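You operate a simulated robot arm through the tools that you are given. There is no shell and no other tool.

You are at the controls of a simulated robot arm. One attempt, no reset.

TASK
Give fit ring 36 one run on the number 12 pad, heater off, magnet button, back in its pocket.
Fine: It must then show its fit heat; the other rings stay.
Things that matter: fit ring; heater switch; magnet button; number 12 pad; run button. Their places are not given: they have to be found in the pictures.

The check looks at the end state, three seconds after you hand in, the way a careful person would. Anything else that was tipped, shoved, dropped, spilled or broken makes it a failure.

THE ROBOT
A 6-joint arm with a two-finger gripper, fixed in place. Base frame: the origin is at the foot of the arm, x ahead of it, y to its left, z up; the work surface is at about z = 910. Readings come in mm, rad, newtons and seconds.
With the tool pointing down near the work surface it reaches from about 380 to 860 mm from the base axis. Its first joint turns from -2.897 to 2.897 rad. Payload 2.45 kg.
The tool frame sits at the grasp point between the pads (the TCP): z along the fingers, y along the line on which they close. The tips reach 20 mm beyond it. Largest opening 140 mm; the body of the gripper starts 168 mm behind the TCP.
Orientation is told as [roll, pitch, yaw] about the base's x, y, z axes, in that order, counted from this pose: with the fingers straight down and closing along the base's y, the tool's x points along the base's -x, its y along +y and its z along -z.

THE INTERFACE
- The arm moves only by the tool play_rows. Its argument "increments" is a list of rows, each an object of numbers (a shift or turn left out is 0, a gripper value left out holds the last): "rx", "ry", "rz": the turn, a rotation vector about the tool's x, y, z in units of 6 degrees (1.0 is 6 degrees); "dx", "dy", "dz": the shift along the tool's x, y, z in units of 20 mm (1.0 is 20 mm); "jaw": the opening in per cent of the stroke, from 0 (shut) to 100 (fully open). In form: [{"rx": .., "ry": .., "rz": .., "dx": .., "dy": .., "dz": .., "jaw": ..}, ...]. A call has 1 to 20 rows; each row shifts and turns the commanded pose from where the row before left it, along the tool's axes as they then stand. A call with a number of a shift or a turn outside -1 to 1 is refused whole. Each row takes 0.2 s and may step no farther than 50 mm and 0.15 rad from the row before; otherwise, or with a gripper value out of range, the whole call is refused. Where a pose cannot be reached the arm comes as near as it can. A force on the tool above 70 N (or 10 N above the force at the start of the call, whichever is more), or a blocked arm, ends the call early, and 0.2 s more pass. The fingers move at their own pace (about 45 mm/s each) and stop on an object; they squeeze with about 27 N. The grip force told is the motor's: it shows also when the fingers shut on nothing. Time passes only in rows, and 0.2 s behind the last, so rows that do not move let the fingers close. The reply holds the time, the measured pose of the TCP, the force on the tool along the base axes, the opening and the grip force, in the units named above and with some noise, with the torque about the TCP (base axes, N m) and any sound that the robot's microphone picked up, and new pictures: "show" is both (left out), scene, wrist or none.
- Cameras (640 x 400 px; columns grow to the right, rows downward): "scene" is fixed at [216.2, 653.7, 1651.5]; the picture's right is [-0.80, -0.60, 0.00], its down [-0.50, 0.66, -0.56] and it looks along [0.34, -0.45, -0.83] (base axes); focal length 338 px, centre (320, 200). "wrist" rides on the gripper at [78, 11, -209] in the tool frame; the picture's right is [-0.14, 0.99, 0.00], its down [-0.92, -0.13, -0.37] and it looks along [-0.37, -0.05, 0.93] (tool axes); focal length 280 px, centre (320, 200).
- slide_trunk(by): slides the trunk up (or, below 0, down) by that many mm; the arm rides with it, the base frame stays. It gives what a move gives, with no picture.
- locate(camera, pixels): for up to 12 pixels [column, row] of the newest picture of that camera ("zoom" is the newest enlarged one), the place [x, y, z] in the base frame of the surface seen there, good to about 2 mm, but the place of the scene camera against the robot may be out by one fixed shift of up to 12 mm in any direction. The clock stands still meanwhile.
- close_up(camera, box): a new picture of the part [left, top, right, bottom] of that camera's present view, enlarged. The clock stands still meanwhile.
- close_job(): hands the job in; it is judged then, once.

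Unless the task says otherwise, let go and move clear before handing in.

The tools are called as name(argument=value, ...) on one line, values as JSON. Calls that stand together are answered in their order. play_rows: Moves the arm, as the interface text tells. Its arguments: {"type":"object","properties":{"increments":{"type":"array","items":{"type":"object","properties":{"rx":{"type":"number"},"ry":{"type":"number"},"rz":{"type":"number"},"dx":{"type":"number"},"dy":{"type":"number"},"dz":{"type":"number"},"jaw":{"type":"number"}}}},"show":{"type":"string","enum":["both","scene","wrist","none"]}},"required":["increments"]} The other tools are called the same way: slide_trunk (by) slides the trunk up or down; locate (camera, pixels) gives the place of the surface under pixels of a picture; close_up (camera, box) takes an enlarged picture of a part of a camera's view; close_job () hands the job in.

At the start:

```text
time: 0.0
tcp_pos: [616.3, 266.0, 1199.1]
orientation: [0.0, 0.0, 0.0]
wrist_force: [0.4, 0.2, -0.7]
ft_torque: [-0.01, -0.02, 0.0]
finger_gap: 140.0
grip_force: 0.0
trunk travel left (down, up): [-100.0, 130.0]
```

scene: 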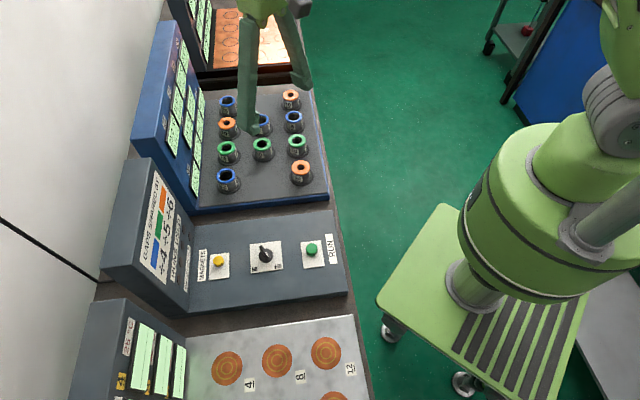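
wrist: 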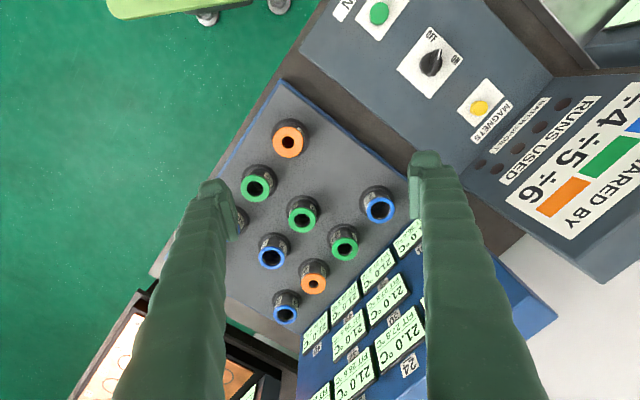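

The pictures show a rack of coloured rings (wrist, around 290,230), a control panel with a yellow button, a black switch and a green RUN button, and pads at the scene's lower edge. I'll enlarge these parts to read the labels before moving.

close_up(camera="scene", box=[100, 150, 360, 320])

close_up(camera="scene", box=[70, 290, 390, 400])

close_up(camera="scene", box=[130, 0, 340, 210])

close_up(camera="wrist", box=[280, 200, 460, 400])

close_up(camera="wrist", box=[440, 60, 640, 260])

close_up(camera="wrist", box=[230, 110, 410, 330])

```text
2.35 times, centred on (230, 235) of scene
```

zoom: 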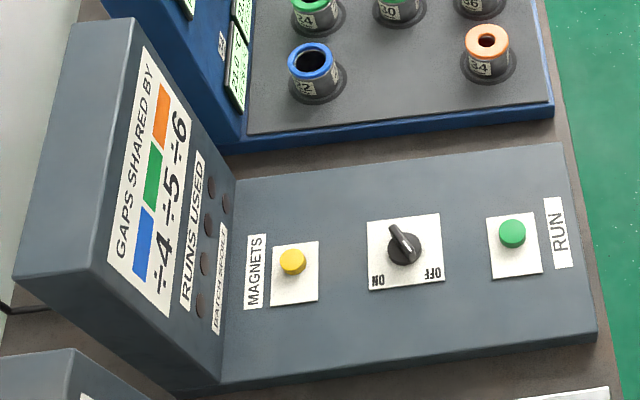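

```text
2.00 times, centred on (230, 345) of scene
```

zoom: 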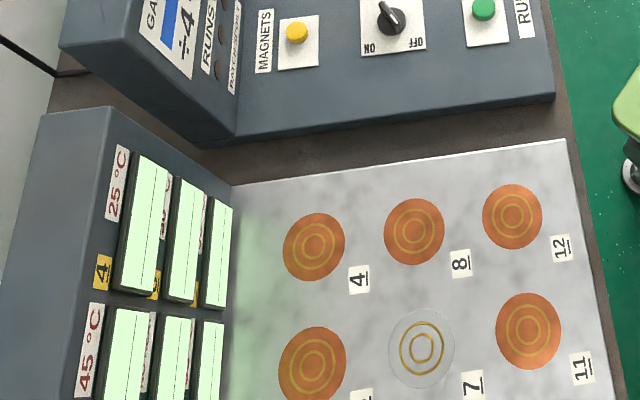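

```text
1.90 times, centred on (235, 105) of scene
```

zoom: 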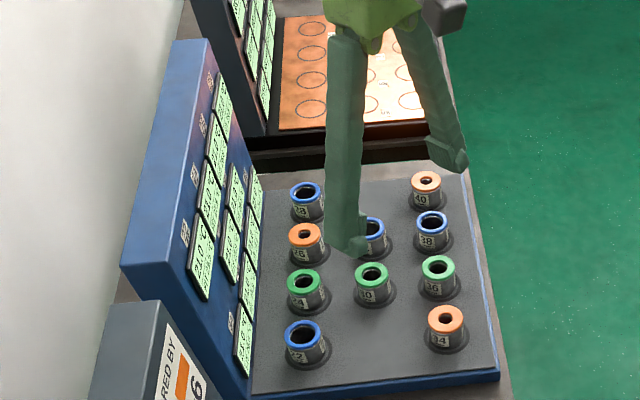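

```text
2.00 times, centred on (370, 300) of wrist
```

zoom: 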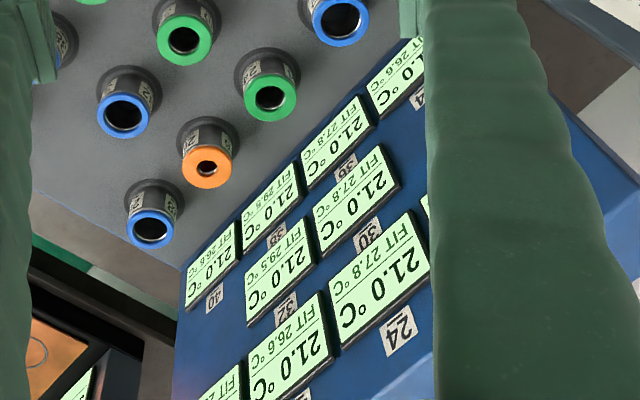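

```text
2.00 times, centred on (540, 160) of wrist
```

zoom: 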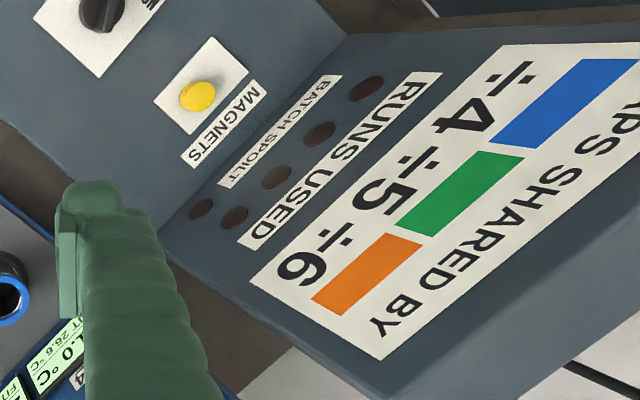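

```text
1.82 times, centred on (320, 220) of wrist
```

zoom: 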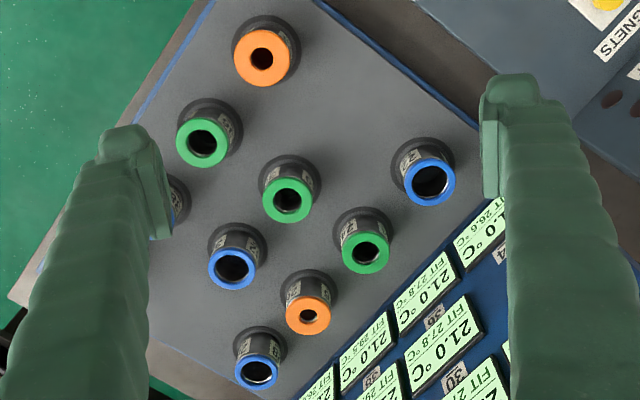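

The labels read "GAPS SHARED BY blue ÷4, green ÷5, orange ÷6"; ring 36 seems to be the green one at scene (298,143). I'll enlarge further to confirm the ring number, the switch direction and the pad temperatures.

close_up(camera="scene", box=[230, 220, 350, 295])

close_up(camera="scene", box=[270, 80, 340, 200])

close_up(camera="scene", box=[80, 290, 200, 400])

close_up(camera="scene", box=[160, 0, 310, 90])

close_up(camera="wrist", box=[370, 0, 470, 100])

close_up(camera="scene", box=[150, 20, 220, 200])

```text
5.33 times, centred on (290, 258) of scene
```

zoom: 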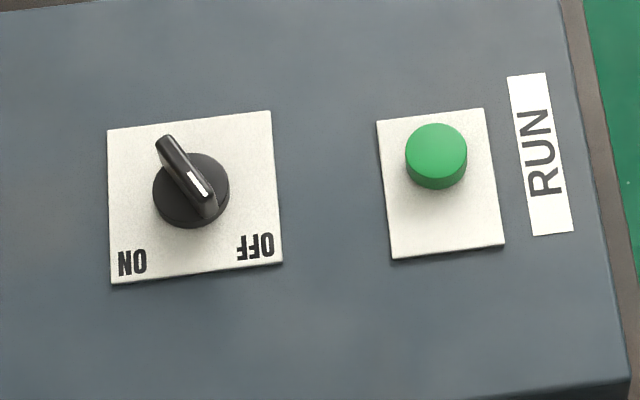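

```text
3.33 times, centred on (305, 140) of scene
```

zoom: 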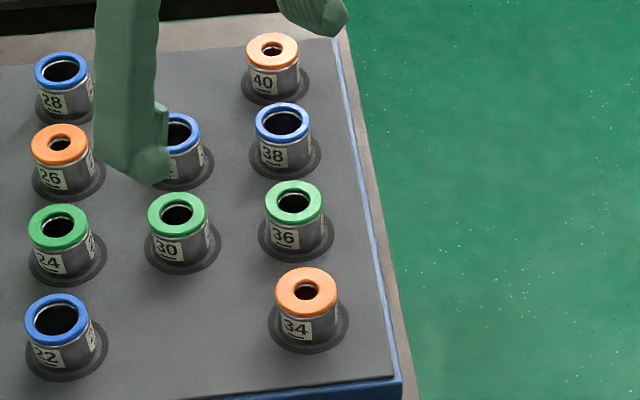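

```text
3.64 times, centred on (140, 345) of scene
```

zoom: 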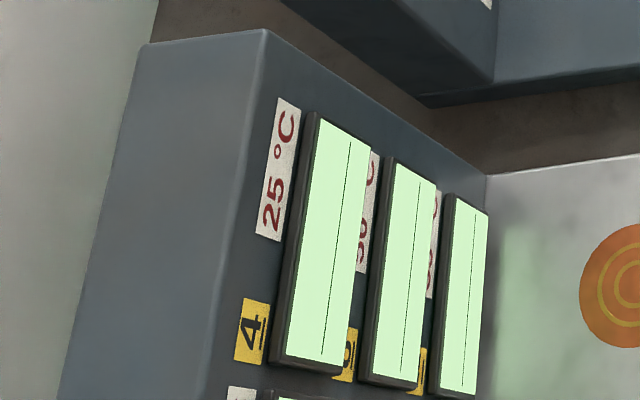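

```text
4.27 times, centred on (235, 45) of scene
```

zoom: 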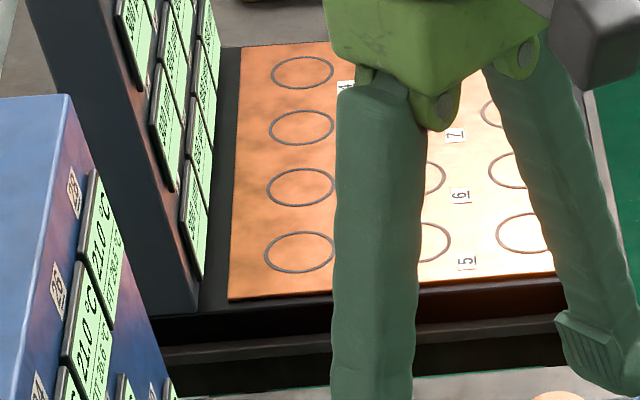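

```text
4.00 times, centred on (420, 50) of wrist
```

zoom: 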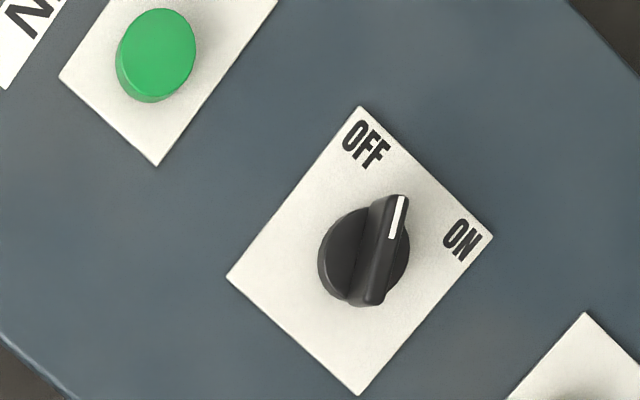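

```text
2.22 times, centred on (185, 110) of scene
```

zoom: 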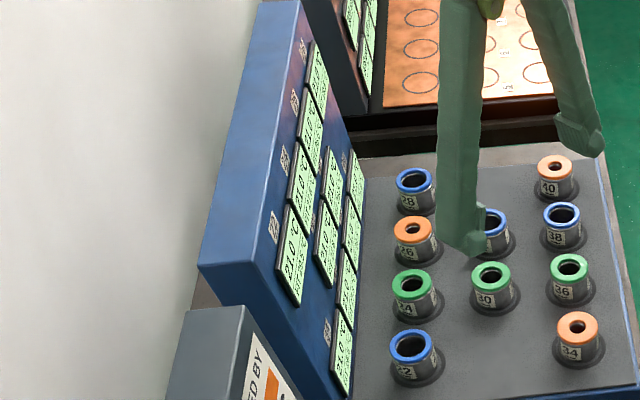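

Ring 36 is the green one at scene (298,143), and the switch mark seems to point to OFF. I'll locate the key things with both cameras to get the layout and the scene camera's shift.

locate(camera="scene", pixels=[[298, 139], [301, 165], [227, 173], [263, 142], [291, 94], [219, 260], [264, 252], [312, 247], [326, 352], [277, 360], [227, 367], [350, 369]])

locate(camera="wrist", pixels=[[289, 142], [256, 188], [303, 215], [381, 209], [379, 13], [430, 62], [480, 108], [345, 250], [272, 258], [314, 284], [285, 314], [400, 130]])

```text
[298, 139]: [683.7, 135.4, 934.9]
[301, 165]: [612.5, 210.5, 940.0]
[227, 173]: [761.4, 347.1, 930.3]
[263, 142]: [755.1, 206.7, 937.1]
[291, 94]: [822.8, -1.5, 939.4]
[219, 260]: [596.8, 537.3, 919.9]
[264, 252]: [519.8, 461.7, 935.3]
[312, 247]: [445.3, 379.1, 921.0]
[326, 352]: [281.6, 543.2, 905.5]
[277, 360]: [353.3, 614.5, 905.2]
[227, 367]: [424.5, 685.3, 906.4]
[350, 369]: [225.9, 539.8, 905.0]
```

```text
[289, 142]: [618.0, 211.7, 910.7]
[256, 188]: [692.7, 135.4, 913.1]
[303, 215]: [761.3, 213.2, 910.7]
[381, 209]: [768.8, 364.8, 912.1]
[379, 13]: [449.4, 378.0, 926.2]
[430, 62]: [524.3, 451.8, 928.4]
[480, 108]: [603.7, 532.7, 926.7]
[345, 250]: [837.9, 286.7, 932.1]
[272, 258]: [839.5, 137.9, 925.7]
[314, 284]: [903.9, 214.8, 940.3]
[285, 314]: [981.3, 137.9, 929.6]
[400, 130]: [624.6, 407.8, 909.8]
```

The scene camera reads about (-6,+3,-6) mm off against the wrist camera. The racks lie at 45° to the base. I'll move high over toward the pad board and turn the tool to yaw 45° so the wrist camera can read the pad displays.

play_rows(increments=[{"dx": 0.9, "dy": 1}, {"dx": 0.9, "dy": 1}, {"dx": 0.9, "dy": 1}, {"dx": 0.9, "dy": 1}, {"dx": 0.9, "dy": 1}, {"dx": 0.9, "dy": 1}, {"dx": 0.9, "dy": 1}, {"dx": 0.9, "dy": 1}, {"dx": 0.9, "dy": 1}, {"dx": 0.9, "dy": 1}, {"dx": 0.9, "dy": 1}, {"dx": 0.9, "dy": 1}, {"rz": -1}, {"rz": -1}, {"rz": -1}, {"rz": -1}, {"rz": -1}, {"rz": -1}, {"rz": -1}, {"rz": -0.5}])

```text
time: 4.2
tcp_pos: [400.7, 508.2, 1198.0]
orientation: [0.001, 0.001, 0.786]
wrist_force: [-0.4, 0.1, 0.2]
ft_torque: [-0.01, 0.02, 0.0]
finger_gap: 139.8
grip_force: 0.2
trunk travel left (down, up): [-100.0, 130.0]
```

scene: 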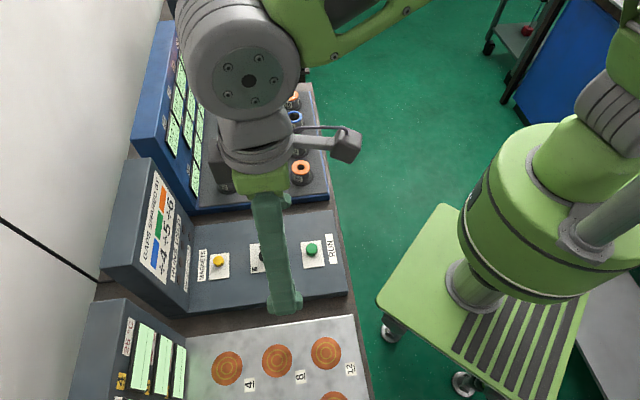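
wrist: 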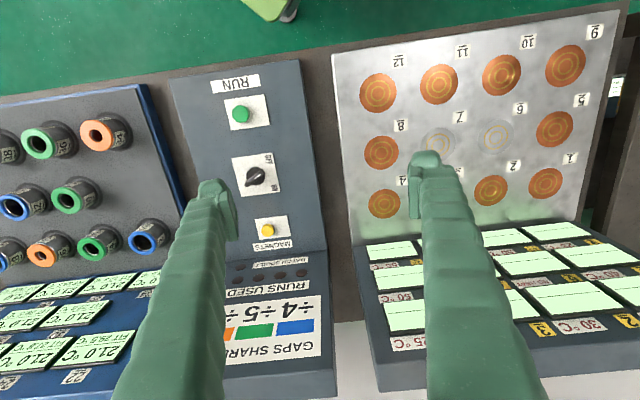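

The wrist view now shows the pad board with pads 1–12 (12 at about (379,92)) and its displays. I'll enlarge the displays and pads.

close_up(camera="wrist", box=[340, 220, 640, 400])

close_up(camera="wrist", box=[330, 20, 640, 220])

close_up(camera="wrist", box=[180, 60, 340, 370])

close_up(camera="wrist", box=[0, 90, 200, 390])

close_up(camera="wrist", box=[220, 140, 300, 210])

```text
2.13 times, centred on (490, 310) of wrist
```

zoom: 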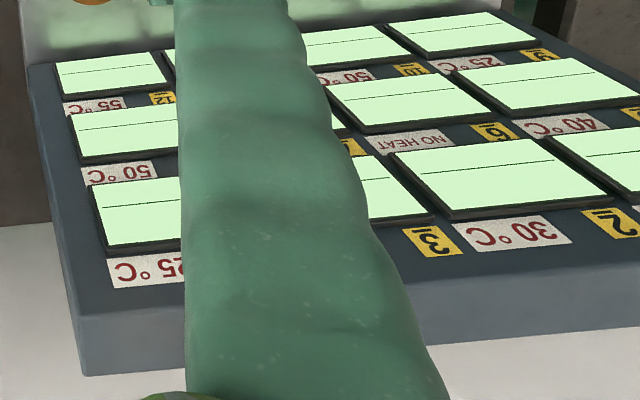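

```text
2.00 times, centred on (485, 120) of wrist
```

zoom: 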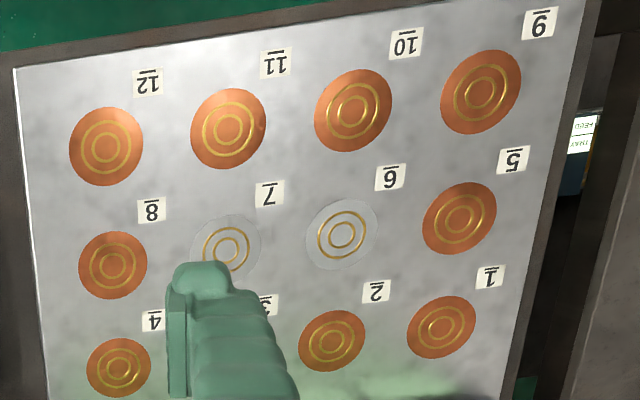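

```text
1.29 times, centred on (260, 215) of wrist
```

zoom: 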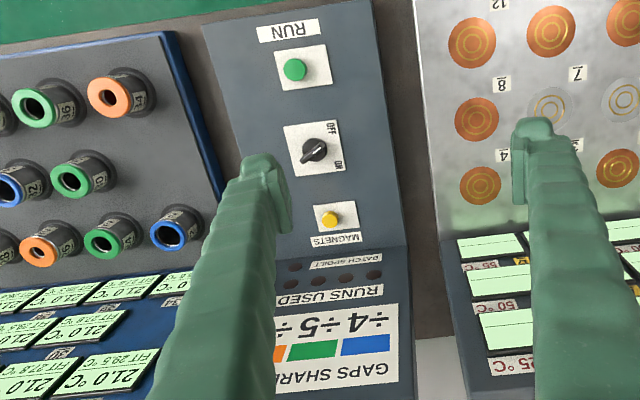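

```text
1.33 times, centred on (100, 240) of wrist
```

zoom: 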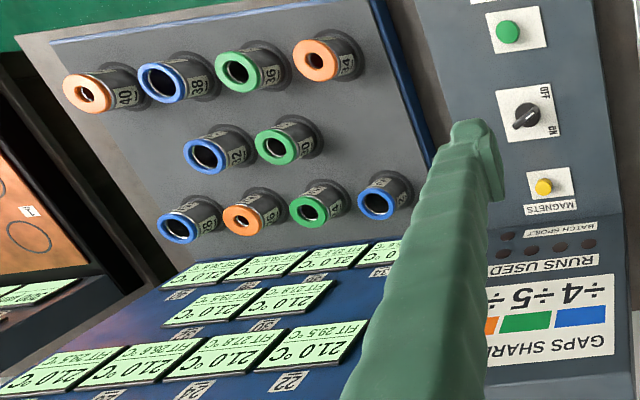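

```text
5.71 times, centred on (260, 175) of wrist
```

zoom: 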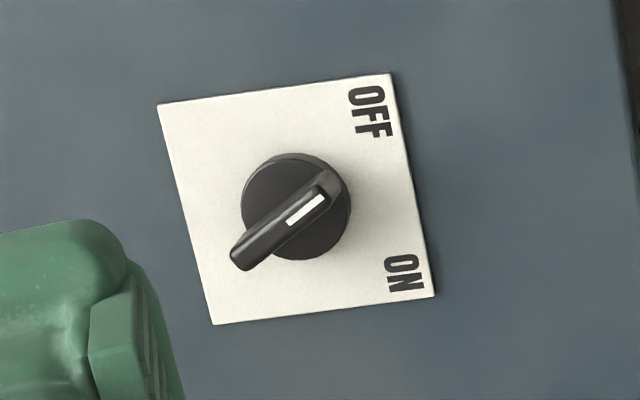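

The mark on the switch points to OFF right now; pad 12's label reads 55 °C, which gives 21+(55-21)/5 = 27.8. I'll check ring 36's display, the pad 12 label and the sign at the wrist picture's right edge (615,85).

close_up(camera="wrist", box=[580, 50, 640, 130])

close_up(camera="wrist", box=[0, 260, 180, 390])

close_up(camera="wrist", box=[355, 235, 435, 355])

close_up(camera="wrist", box=[215, 210, 330, 310])

locate(camera="wrist", pixels=[[379, 93], [383, 152], [439, 84], [384, 203], [237, 113], [255, 176], [266, 229], [44, 142], [98, 134], [400, 60], [340, 60], [370, 280]])

```text
5.00 times, centred on (610, 90) of wrist
```

zoom: 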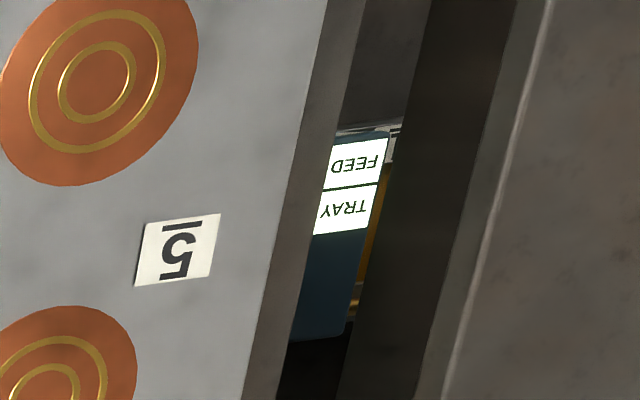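

```text
3.08 times, centred on (90, 325) of wrist
```

zoom: 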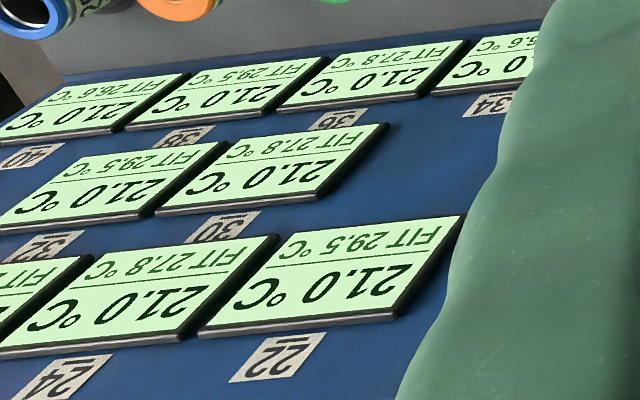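

```text
3.33 times, centred on (395, 295) of wrist
```

zoom: 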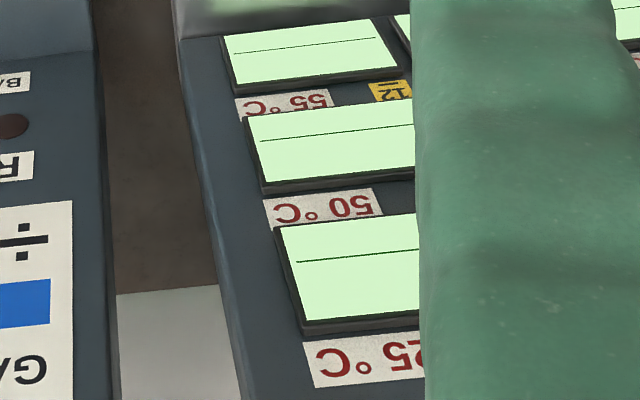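

```text
4.00 times, centred on (272, 260) of wrist
```

zoom: 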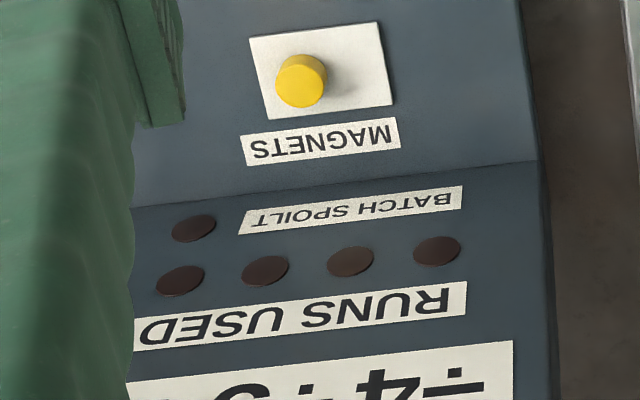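

```text
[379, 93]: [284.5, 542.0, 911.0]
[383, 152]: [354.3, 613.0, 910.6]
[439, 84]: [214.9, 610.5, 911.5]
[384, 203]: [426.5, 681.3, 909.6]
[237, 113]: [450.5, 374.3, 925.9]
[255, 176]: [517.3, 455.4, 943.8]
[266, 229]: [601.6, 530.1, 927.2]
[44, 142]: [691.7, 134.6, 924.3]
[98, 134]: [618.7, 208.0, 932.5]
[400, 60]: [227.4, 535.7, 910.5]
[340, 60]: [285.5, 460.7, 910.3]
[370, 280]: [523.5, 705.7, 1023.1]
```

Display 36 reads FIT 27.8 and pad 12 is labelled 55 °C, so one run on pad 12 fits; the pad lies at about (284.5,542,911). I'll now fly high toward ring 36 at about (690,135).

play_rows(increments=[{"dx": 0.125, "dy": -1}, {"dx": 0.125, "dy": -1}, {"dx": 0.125, "dy": -1}, {"dx": 0.125, "dy": -1}, {"dx": 0.125, "dy": -1}, {"dx": 0.125, "dy": -1}, {"dx": 0.125, "dy": -1}, {"dx": 0.125, "dy": -1}, {"dx": 0.125, "dy": -1}, {"dx": 0.125, "dy": -1}, {"dx": 0.125, "dy": -1}, {"dx": 0.125, "dy": -1}, {"dx": 0.125, "dy": -1}, {"dx": 0.125, "dy": -1}, {"dx": 0.125, "dy": -1}, {"dx": 0.125, "dy": -1}, {"dx": 0.125, "dy": -1}, {"dx": 0.125, "dy": -1}, {"dx": 0.125, "dy": -1}, {"dx": 0.125, "dy": -1}], show="wrist")

```text
time: 8.4
tcp_pos: [647.5, 186.3, 1198.8]
orientation: [-0.001, 0.001, 0.785]
wrist_force: [-1.3, -0.2, 0.5]
ft_torque: [0.02, -0.02, 0.0]
finger_gap: 139.9
grip_force: 0.0
trunk travel left (down, up): [-100.0, 130.0]
```

wrist: 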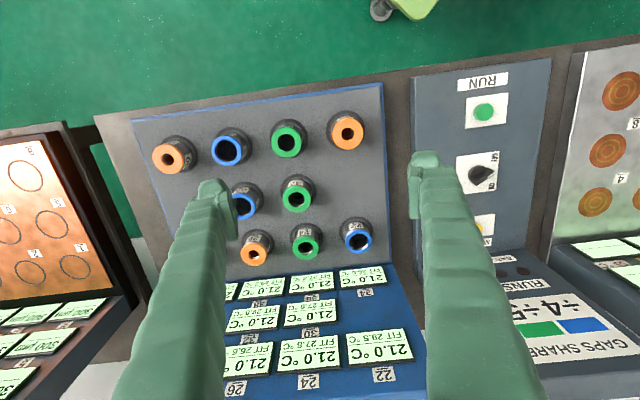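

Ring 36 is now at wrist (289,138). I'll check the copper board at the left edge, then centre over ring 36 and descend for a closer look.

close_up(camera="wrist", box=[0, 120, 140, 400])

close_up(camera="wrist", box=[210, 90, 410, 220])

locate(camera="wrist", pixels=[[277, 140], [288, 155], [299, 142], [288, 128], [289, 142], [345, 120], [334, 131], [357, 133], [346, 146], [309, 125], [300, 180], [262, 125]])

```text
1.43 times, centred on (70, 260) of wrist
```

zoom: 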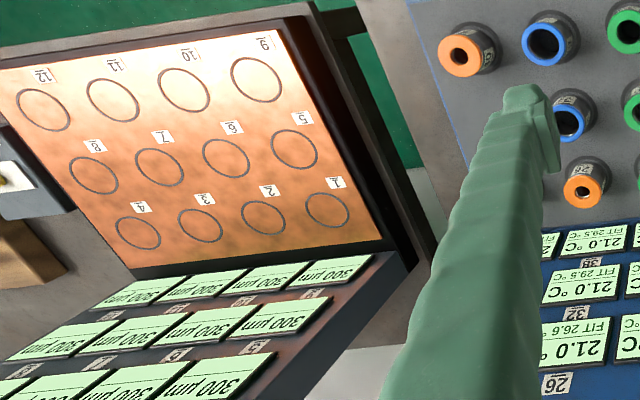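

```text
3.08 times, centred on (310, 155) of wrist
```

zoom: 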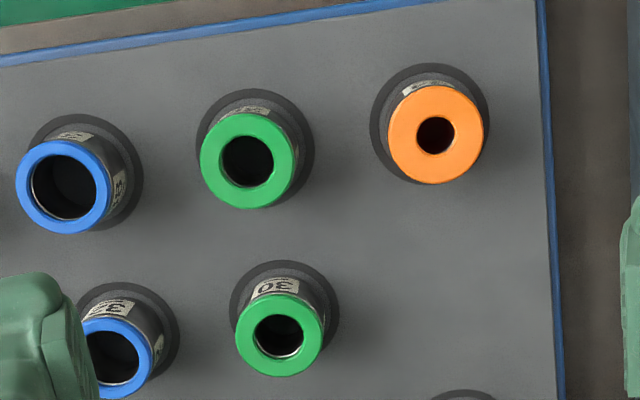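

```text
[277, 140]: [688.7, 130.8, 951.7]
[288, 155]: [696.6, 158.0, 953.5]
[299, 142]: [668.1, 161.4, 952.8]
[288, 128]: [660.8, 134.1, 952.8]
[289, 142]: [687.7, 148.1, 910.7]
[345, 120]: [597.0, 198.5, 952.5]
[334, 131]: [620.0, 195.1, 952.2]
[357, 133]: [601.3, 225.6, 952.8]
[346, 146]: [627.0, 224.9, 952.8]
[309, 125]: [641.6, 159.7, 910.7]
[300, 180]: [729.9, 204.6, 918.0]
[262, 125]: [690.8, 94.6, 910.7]
```

The board at left is a different bench (300 µm displays), so not ours. Ring 36's rim is at z≈952.5, centred near (680,146). I'll centre over it, narrow the jaw to about 77 mm and come down 100 mm.

play_rows(increments=[{"dx": 0.06, "dy": -0.52, "dz": 1, "jaw": 55}, {"dx": 0.06, "dy": -0.52, "dz": 1}, {"dx": 0.06, "dy": -0.52, "dz": 1}, {"dx": 0.06, "dy": -0.52, "dz": 1}, {"dx": 0.06, "dy": -0.52, "dz": 1}], show="both")

```text
time: 9.6
tcp_pos: [681.2, 148.9, 1097.4]
orientation: [0.001, -0.001, 0.786]
wrist_force: [-0.2, 0.1, 0.9]
ft_torque: [0.02, 0.01, 0.02]
finger_gap: 77.1
grip_force: 0.1
trunk travel left (down, up): [-100.0, 130.0]
```

scene: 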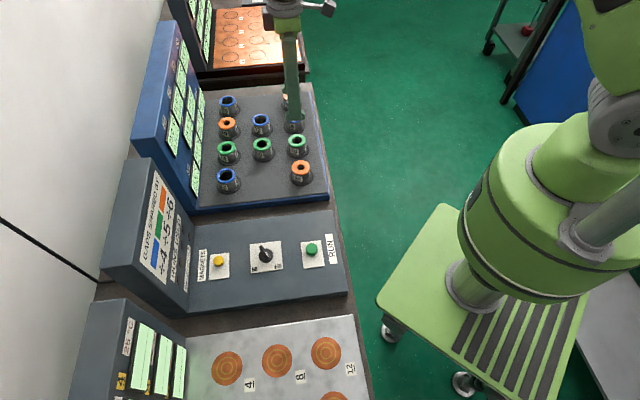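
wrist: 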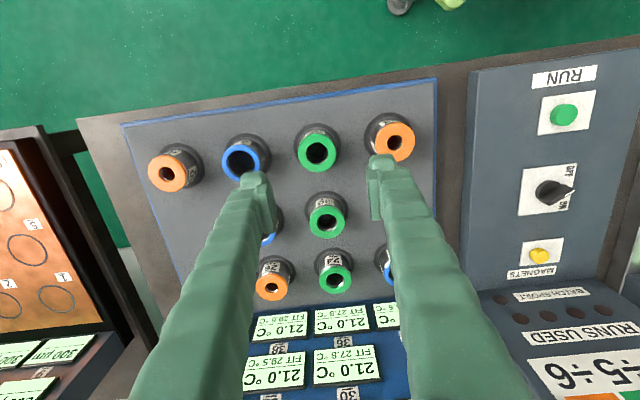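

Ring 36 is at wrist (318,151), right below the TCP as expected. I'll enlarge it and measure its rim.

close_up(camera="wrist", box=[280, 110, 360, 190])

locate(camera="wrist", pixels=[[301, 153], [318, 138], [335, 153], [318, 169], [306, 142], [330, 142], [306, 163], [330, 163], [295, 130], [340, 135], [310, 128], [318, 154]])

```text
5.00 times, centred on (320, 150) of wrist
```

zoom: 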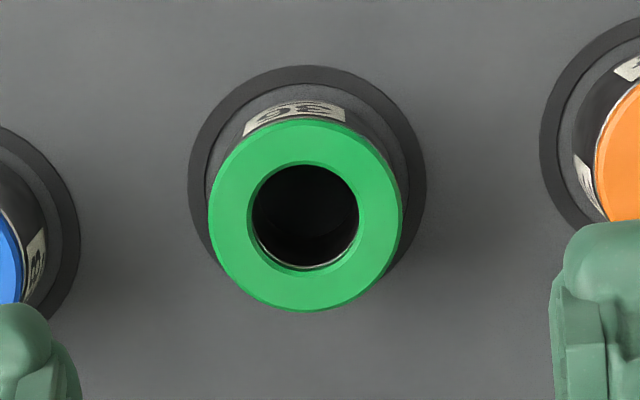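

```text
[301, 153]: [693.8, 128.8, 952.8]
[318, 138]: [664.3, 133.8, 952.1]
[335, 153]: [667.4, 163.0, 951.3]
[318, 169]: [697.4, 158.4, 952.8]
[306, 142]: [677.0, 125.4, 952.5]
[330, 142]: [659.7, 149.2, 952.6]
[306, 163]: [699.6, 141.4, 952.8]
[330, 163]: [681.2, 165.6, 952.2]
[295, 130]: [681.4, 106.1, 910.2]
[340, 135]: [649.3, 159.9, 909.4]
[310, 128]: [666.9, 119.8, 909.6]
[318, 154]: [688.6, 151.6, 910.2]
```

Ring 36's flange is about 49 mm across, centred near (680.5,145.3) with its top at 952.5; the 77 mm opening clears it and the neighbours. I'll correct by about 3 mm and descend partway to check alignment.

play_rows(increments=[{"dx": 0.15, "dy": -0.1, "dz": 1}, {"dz": 1}, {"dz": 1}, {"dz": 1}, {"dz": 1}], show="both")

```text
time: 10.8
tcp_pos: [679.9, 145.6, 997.0]
orientation: [0.0, -0.001, 0.785]
wrist_force: [-1.2, -0.9, -0.4]
ft_torque: [-0.03, 0.03, -0.02]
finger_gap: 77.1
grip_force: 0.0
trunk travel left (down, up): [-100.0, 130.0]
```

scene: 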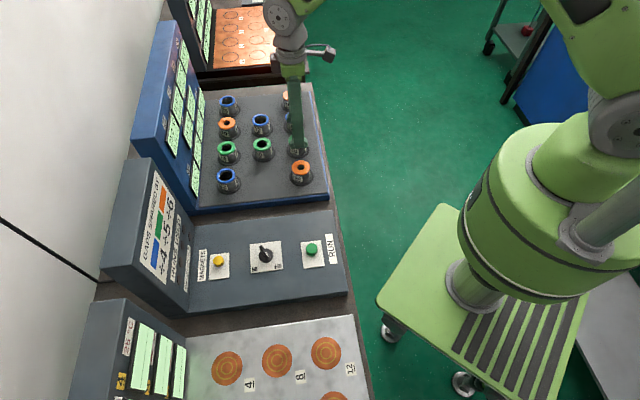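
wrist: 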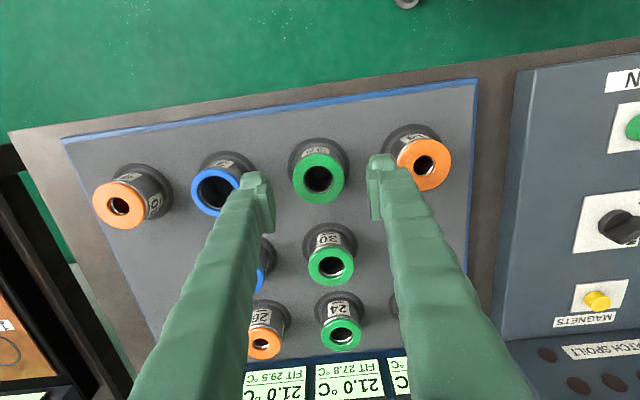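

The ring sits centred between the fingers at wrist (318,178), where the TCP axis projects. I'll descend to about z = 940 and then close.

play_rows(increments=[{"dz": 0.7}, {"dz": 0.7}, {"dz": 0.7}, {"dz": 0.7}], show="both")

```text
time: 11.8
tcp_pos: [679.6, 144.7, 941.9]
orientation: [-0.001, 0.001, 0.786]
wrist_force: [0.8, 0.2, 0.0]
ft_torque: [0.01, 0.01, 0.01]
finger_gap: 76.7
grip_force: 0.0
trunk travel left (down, up): [-100.0, 130.0]
```

scene: 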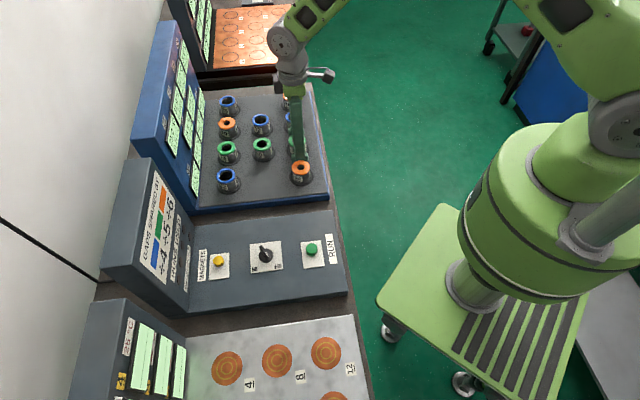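
wrist: 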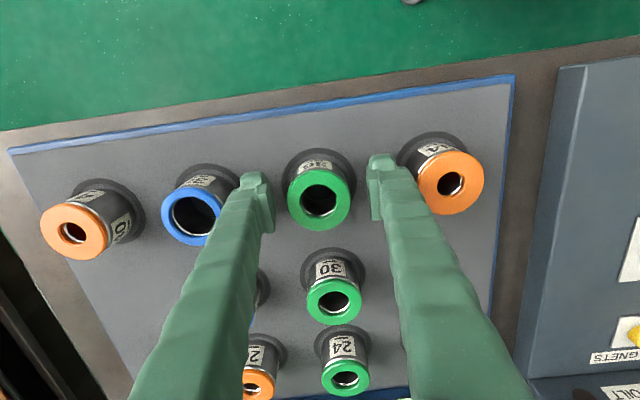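

The ring is centred at wrist (319,197) between the fingers with no contact force. I'll close on it.

play_rows(increments=[{"jaw": 20}, {}, {}, {}], show="wrist")

```text
time: 12.8
tcp_pos: [680.4, 144.1, 943.0]
orientation: [0.0, 0.001, 0.785]
wrist_force: [1.9, -0.8, 0.3]
ft_torque: [-0.01, -0.06, -0.01]
finger_gap: 48.9
grip_force: 27.0
trunk travel left (down, up): [-100.0, 130.0]
```

wrist: 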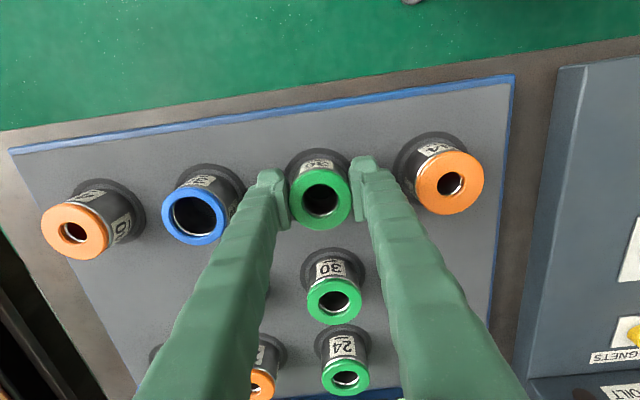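

The fingers stopped on the ring at 48.9 mm with 27 N. I'll lift it straight up slowly at first, watching the force.

play_rows(increments=[{"dz": -0.25}, {"dz": -0.25}, {"dz": -0.5}, {"dz": -0.5}, {"dz": -0.5}, {"dz": -1}], show="both")

```text
time: 14.2
tcp_pos: [680.6, 145.4, 1002.1]
orientation: [0.002, 0.0, 0.787]
wrist_force: [-1.3, -0.2, -5.5]
ft_torque: [-0.03, 0.0, 0.0]
finger_gap: 48.9
grip_force: 27.0
trunk travel left (down, up): [-100.0, 130.0]
```

scene: 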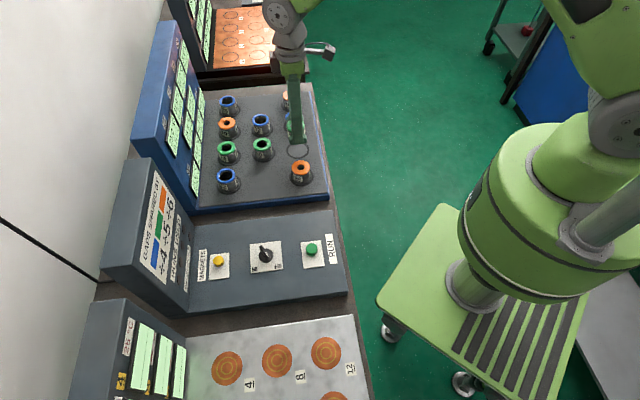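
wrist: 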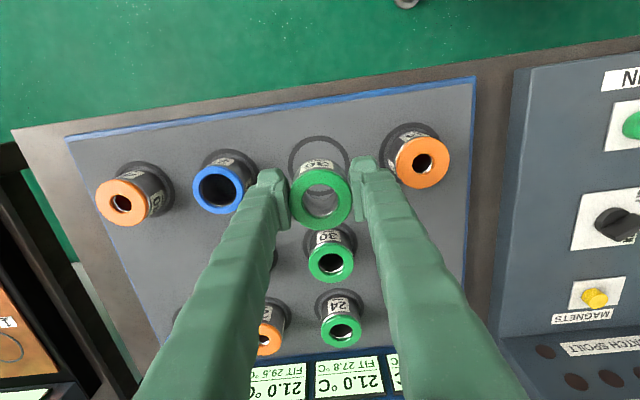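

The ring is lifted (about 5.5 N), leaving a dark circle at wrist (320,158) as its pocket. I'll look at the pocket closely before leaving.

close_up(camera="scene", box=[268, 110, 332, 190])

locate(camera="scene", pixels=[[298, 150], [287, 151], [309, 151], [298, 143], [298, 158], [293, 151], [303, 152], [320, 180]])

play_rows(increments=[{"dz": -1}, {"dz": -1}, {"dz": -1}, {"dz": -1}, {"dz": -1}], show="both")

```text
5.00 times, centred on (300, 150) of scene
```

zoom: 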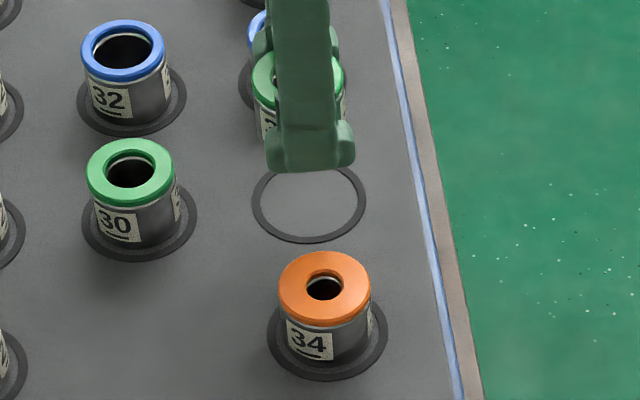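

```text
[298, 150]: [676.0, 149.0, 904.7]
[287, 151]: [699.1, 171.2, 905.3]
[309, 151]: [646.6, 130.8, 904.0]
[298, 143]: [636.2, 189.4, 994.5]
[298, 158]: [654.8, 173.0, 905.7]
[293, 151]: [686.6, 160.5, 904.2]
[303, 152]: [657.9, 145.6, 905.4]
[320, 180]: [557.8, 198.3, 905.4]
```

```text
time: 15.4
tcp_pos: [680.9, 143.6, 1102.2]
orientation: [0.001, 0.0, 0.786]
wrist_force: [0.3, -0.3, -4.3]
ft_torque: [0.02, -0.04, 0.02]
finger_gap: 48.9
grip_force: 27.0
trunk travel left (down, up): [-100.0, 130.0]
```

scene: 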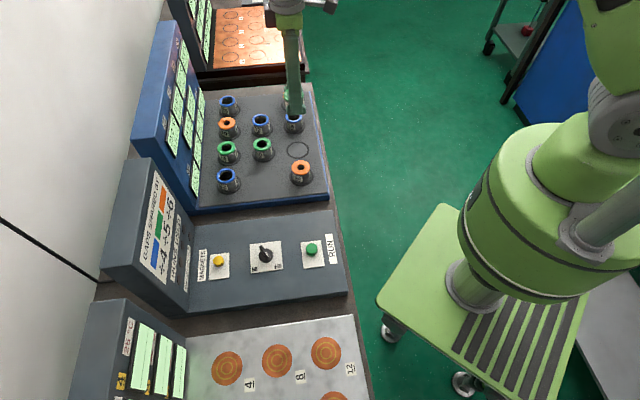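
wrist: 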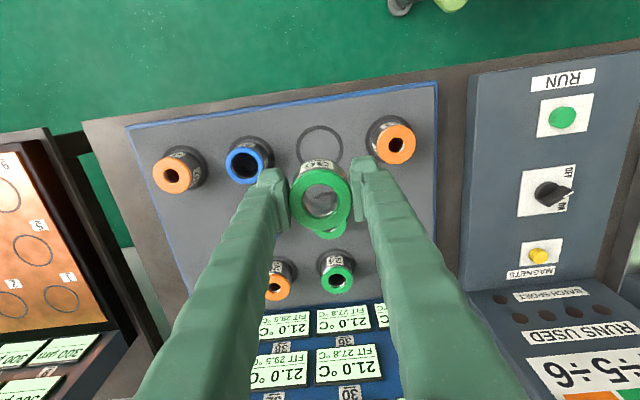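

The pocket is a flat outlined circle centred near (681,145) with nothing to hook on. I'll carry the ring along the row toward pad 12 at z≈1100, above everything on that line.

play_rows(increments=[{"dy": 1}, {"dy": 1}, {"dy": 1}, {"dy": 1}, {"dy": 1}, {"dy": 1}, {"dy": 1}, {"dy": 1}, {"dy": 1}, {"dy": 1}, {"dy": 1}, {"dy": 1}, {"dy": 1}, {"dy": 1}, {"dy": 1}, {"dy": 1}, {"dy": 1}, {"dy": 1}, {"dy": 1}, {"dy": 1}], show="both")

```text
time: 19.6
tcp_pos: [396.9, 428.1, 1101.0]
orientation: [-0.002, 0.003, 0.785]
wrist_force: [-1.0, 0.1, -4.5]
ft_torque: [-0.02, -0.04, -0.03]
finger_gap: 48.8
grip_force: 27.0
trunk travel left (down, up): [-100.0, 130.0]
```

scene: 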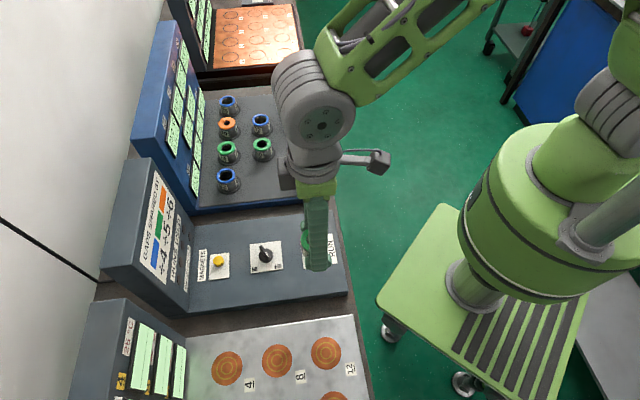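
wrist: 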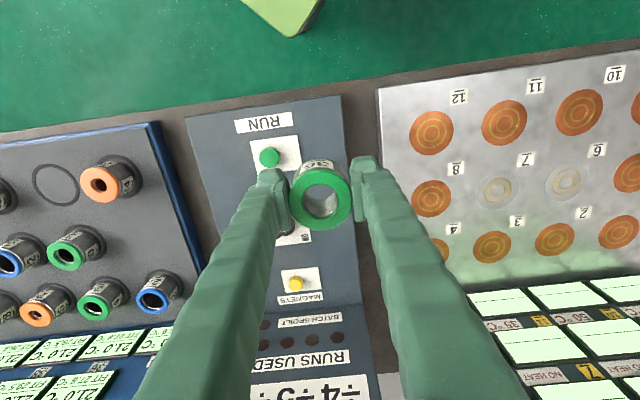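

Holding the ring well; pad 12 is at wrist (431,132). I'll move the remaining 160 mm along the row to stand over it.

play_rows(increments=[{"dy": 1}, {"dy": 1}, {"dy": 1}, {"dy": 1}, {"dy": 1}, {"dy": 1}, {"dy": 1}, {"dy": 1}], show="both")

```text
time: 21.4
tcp_pos: [285.0, 541.9, 1101.4]
orientation: [0.0, 0.0, 0.784]
wrist_force: [1.2, 0.7, -4.9]
ft_torque: [-0.03, -0.04, -0.02]
finger_gap: 48.6
grip_force: 27.0
trunk travel left (down, up): [-100.0, 130.0]
```

scene: 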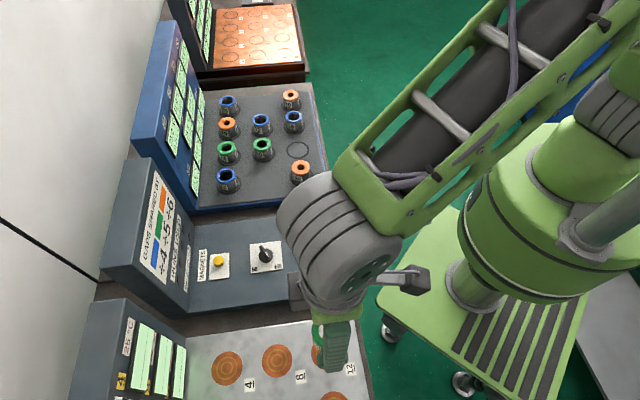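
wrist: 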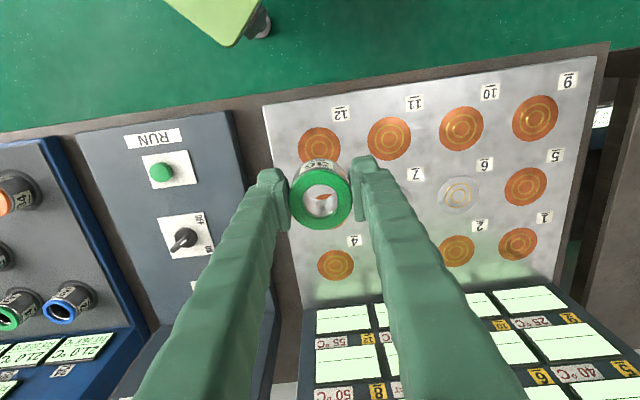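

Pad 12 lies below the ring at wrist (320,148). I'll measure its rim to fix its centre before lowering.

close_up(camera="wrist", box=[280, 100, 360, 180])

locate(camera="wrist", pixels=[[299, 149], [341, 146], [319, 128], [389, 139], [336, 265], [319, 145], [305, 134], [333, 132]])

```text
5.00 times, centred on (320, 140) of wrist
```

zoom: 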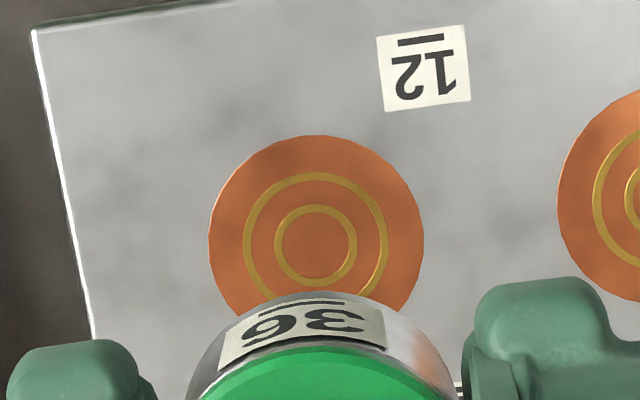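

```text
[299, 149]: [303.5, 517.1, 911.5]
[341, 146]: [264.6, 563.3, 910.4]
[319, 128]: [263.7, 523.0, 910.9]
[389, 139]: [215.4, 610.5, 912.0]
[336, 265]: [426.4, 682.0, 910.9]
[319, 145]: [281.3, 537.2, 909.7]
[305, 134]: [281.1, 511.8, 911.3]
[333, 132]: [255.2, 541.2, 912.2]
```

Pad 12's centre works out at about (285.2,540.4), so I'm within about 1.5 mm. I'll correct that and lower to about 20 mm above contact.

play_rows(increments=[{"dx": 0.045, "dy": -0.06, "dz": 1}, {"dz": 1}, {"dz": 1}, {"dz": 1}, {"dz": 1}, {"dz": 1}, {"dz": 0.9}], show="both")

```text
time: 23.0
tcp_pos: [285.4, 540.3, 962.7]
orientation: [0.001, -0.001, 0.784]
wrist_force: [0.1, -0.1, -4.1]
ft_torque: [0.0, 0.01, 0.03]
finger_gap: 48.8
grip_force: 27.0
trunk travel left (down, up): [-100.0, 130.0]
```

scene: 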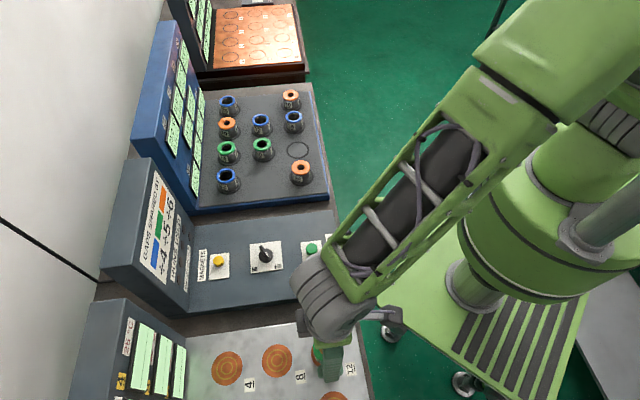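
wrist: 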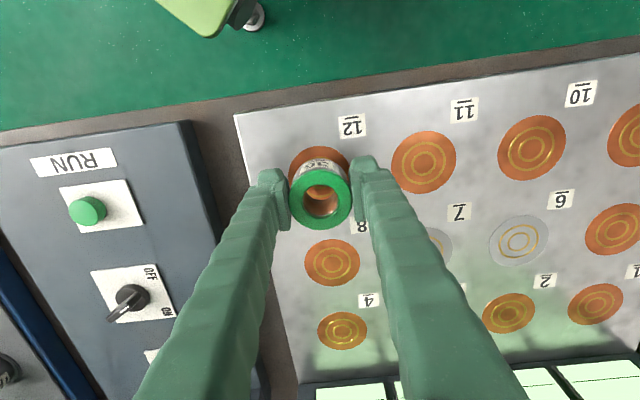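

The ring is over pad 12 at wrist (320,185), about 20 mm up. I'll lower gently in small steps and watch the vertical force for contact.

play_rows(increments=[{"dz": 0.25}, {"dz": 0.25}, {"dz": 0.15}, {"dz": 0.1}, {"dz": 0.05}], show="wrist")

```text
time: 24.2
tcp_pos: [284.1, 539.0, 946.7]
orientation: [0.001, 0.001, 0.786]
wrist_force: [0.2, 0.5, -3.9]
ft_torque: [-0.02, -0.03, 0.01]
finger_gap: 48.6
grip_force: 27.3
trunk travel left (down, up): [-100.0, 130.0]
```

wrist: 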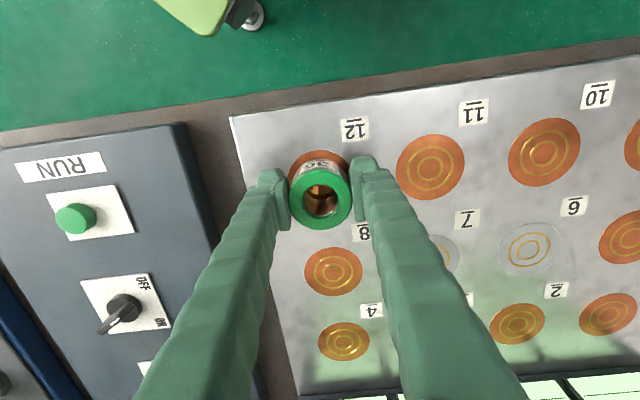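

Still hanging free (−3.9 N) at z≈946.7; the ring seems centred on pad 12. I'll creep down in 1–2 mm steps until contact.

play_rows(increments=[{"dz": 0.1}, {"dz": 0.05}, {}], show="wrist")

close_up(camera="wrist", box=[270, 130, 370, 240])

```text
time: 25.0
tcp_pos: [283.8, 539.0, 946.2]
orientation: [-0.001, -0.002, 0.786]
wrist_force: [0.9, -1.2, 4.3]
ft_torque: [-0.1, 0.1, -0.03]
finger_gap: 48.7
grip_force: 26.9
trunk travel left (down, up): [-100.0, 130.0]
```

wrist: 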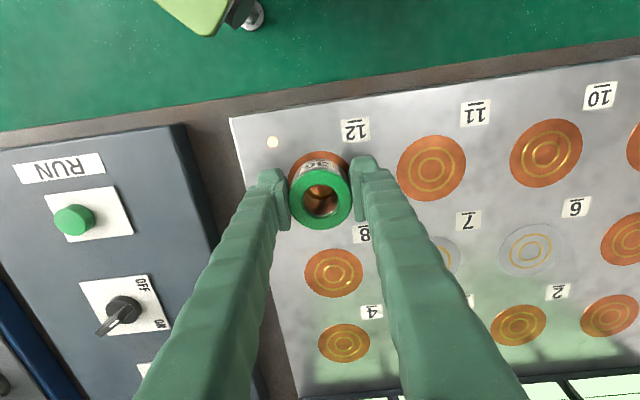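

```text
3.64 times, centred on (320, 185) of wrist
```

zoom: 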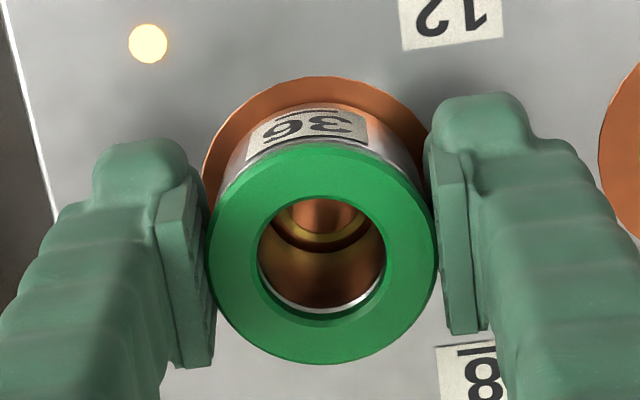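

Contact is made (+4.3 N) and a lamp lit beside pad 12 at wrist (273,142), so the ring has been sensed. I'll let go.

play_rows(increments=[{"jaw": 58}, {}, {}], show="both")

close_up(camera="wrist", box=[240, 110, 400, 240])

```text
time: 25.8
tcp_pos: [284.4, 538.6, 945.1]
orientation: [0.0, 0.0, 0.783]
wrist_force: [-0.4, -0.4, 0.6]
ft_torque: [0.02, 0.0, -0.01]
finger_gap: 81.1
grip_force: 0.0
trunk travel left (down, up): [-100.0, 130.0]
```

scene: 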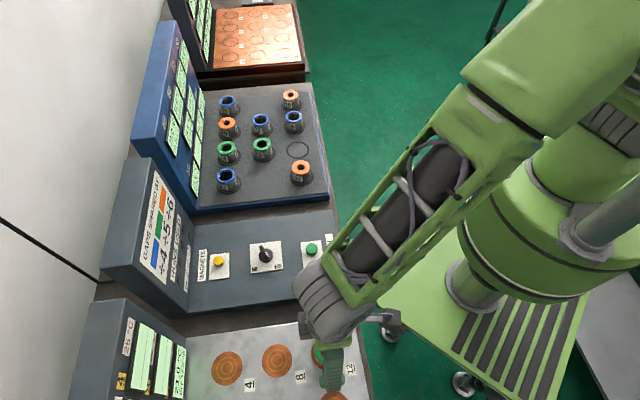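
wrist: 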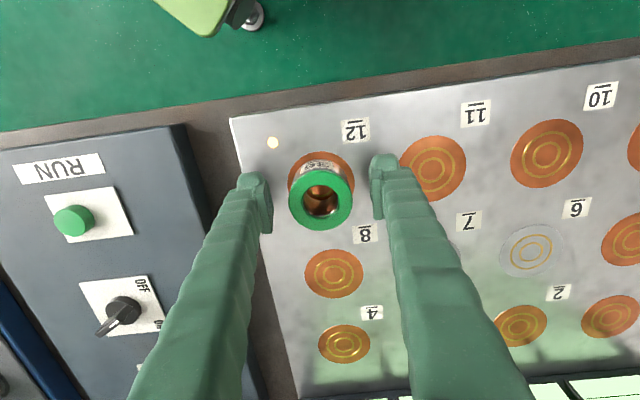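

```text
3.08 times, centred on (320, 175) of wrist
```

zoom: 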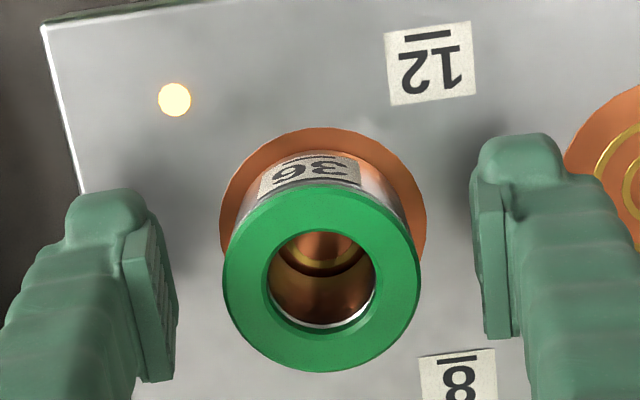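

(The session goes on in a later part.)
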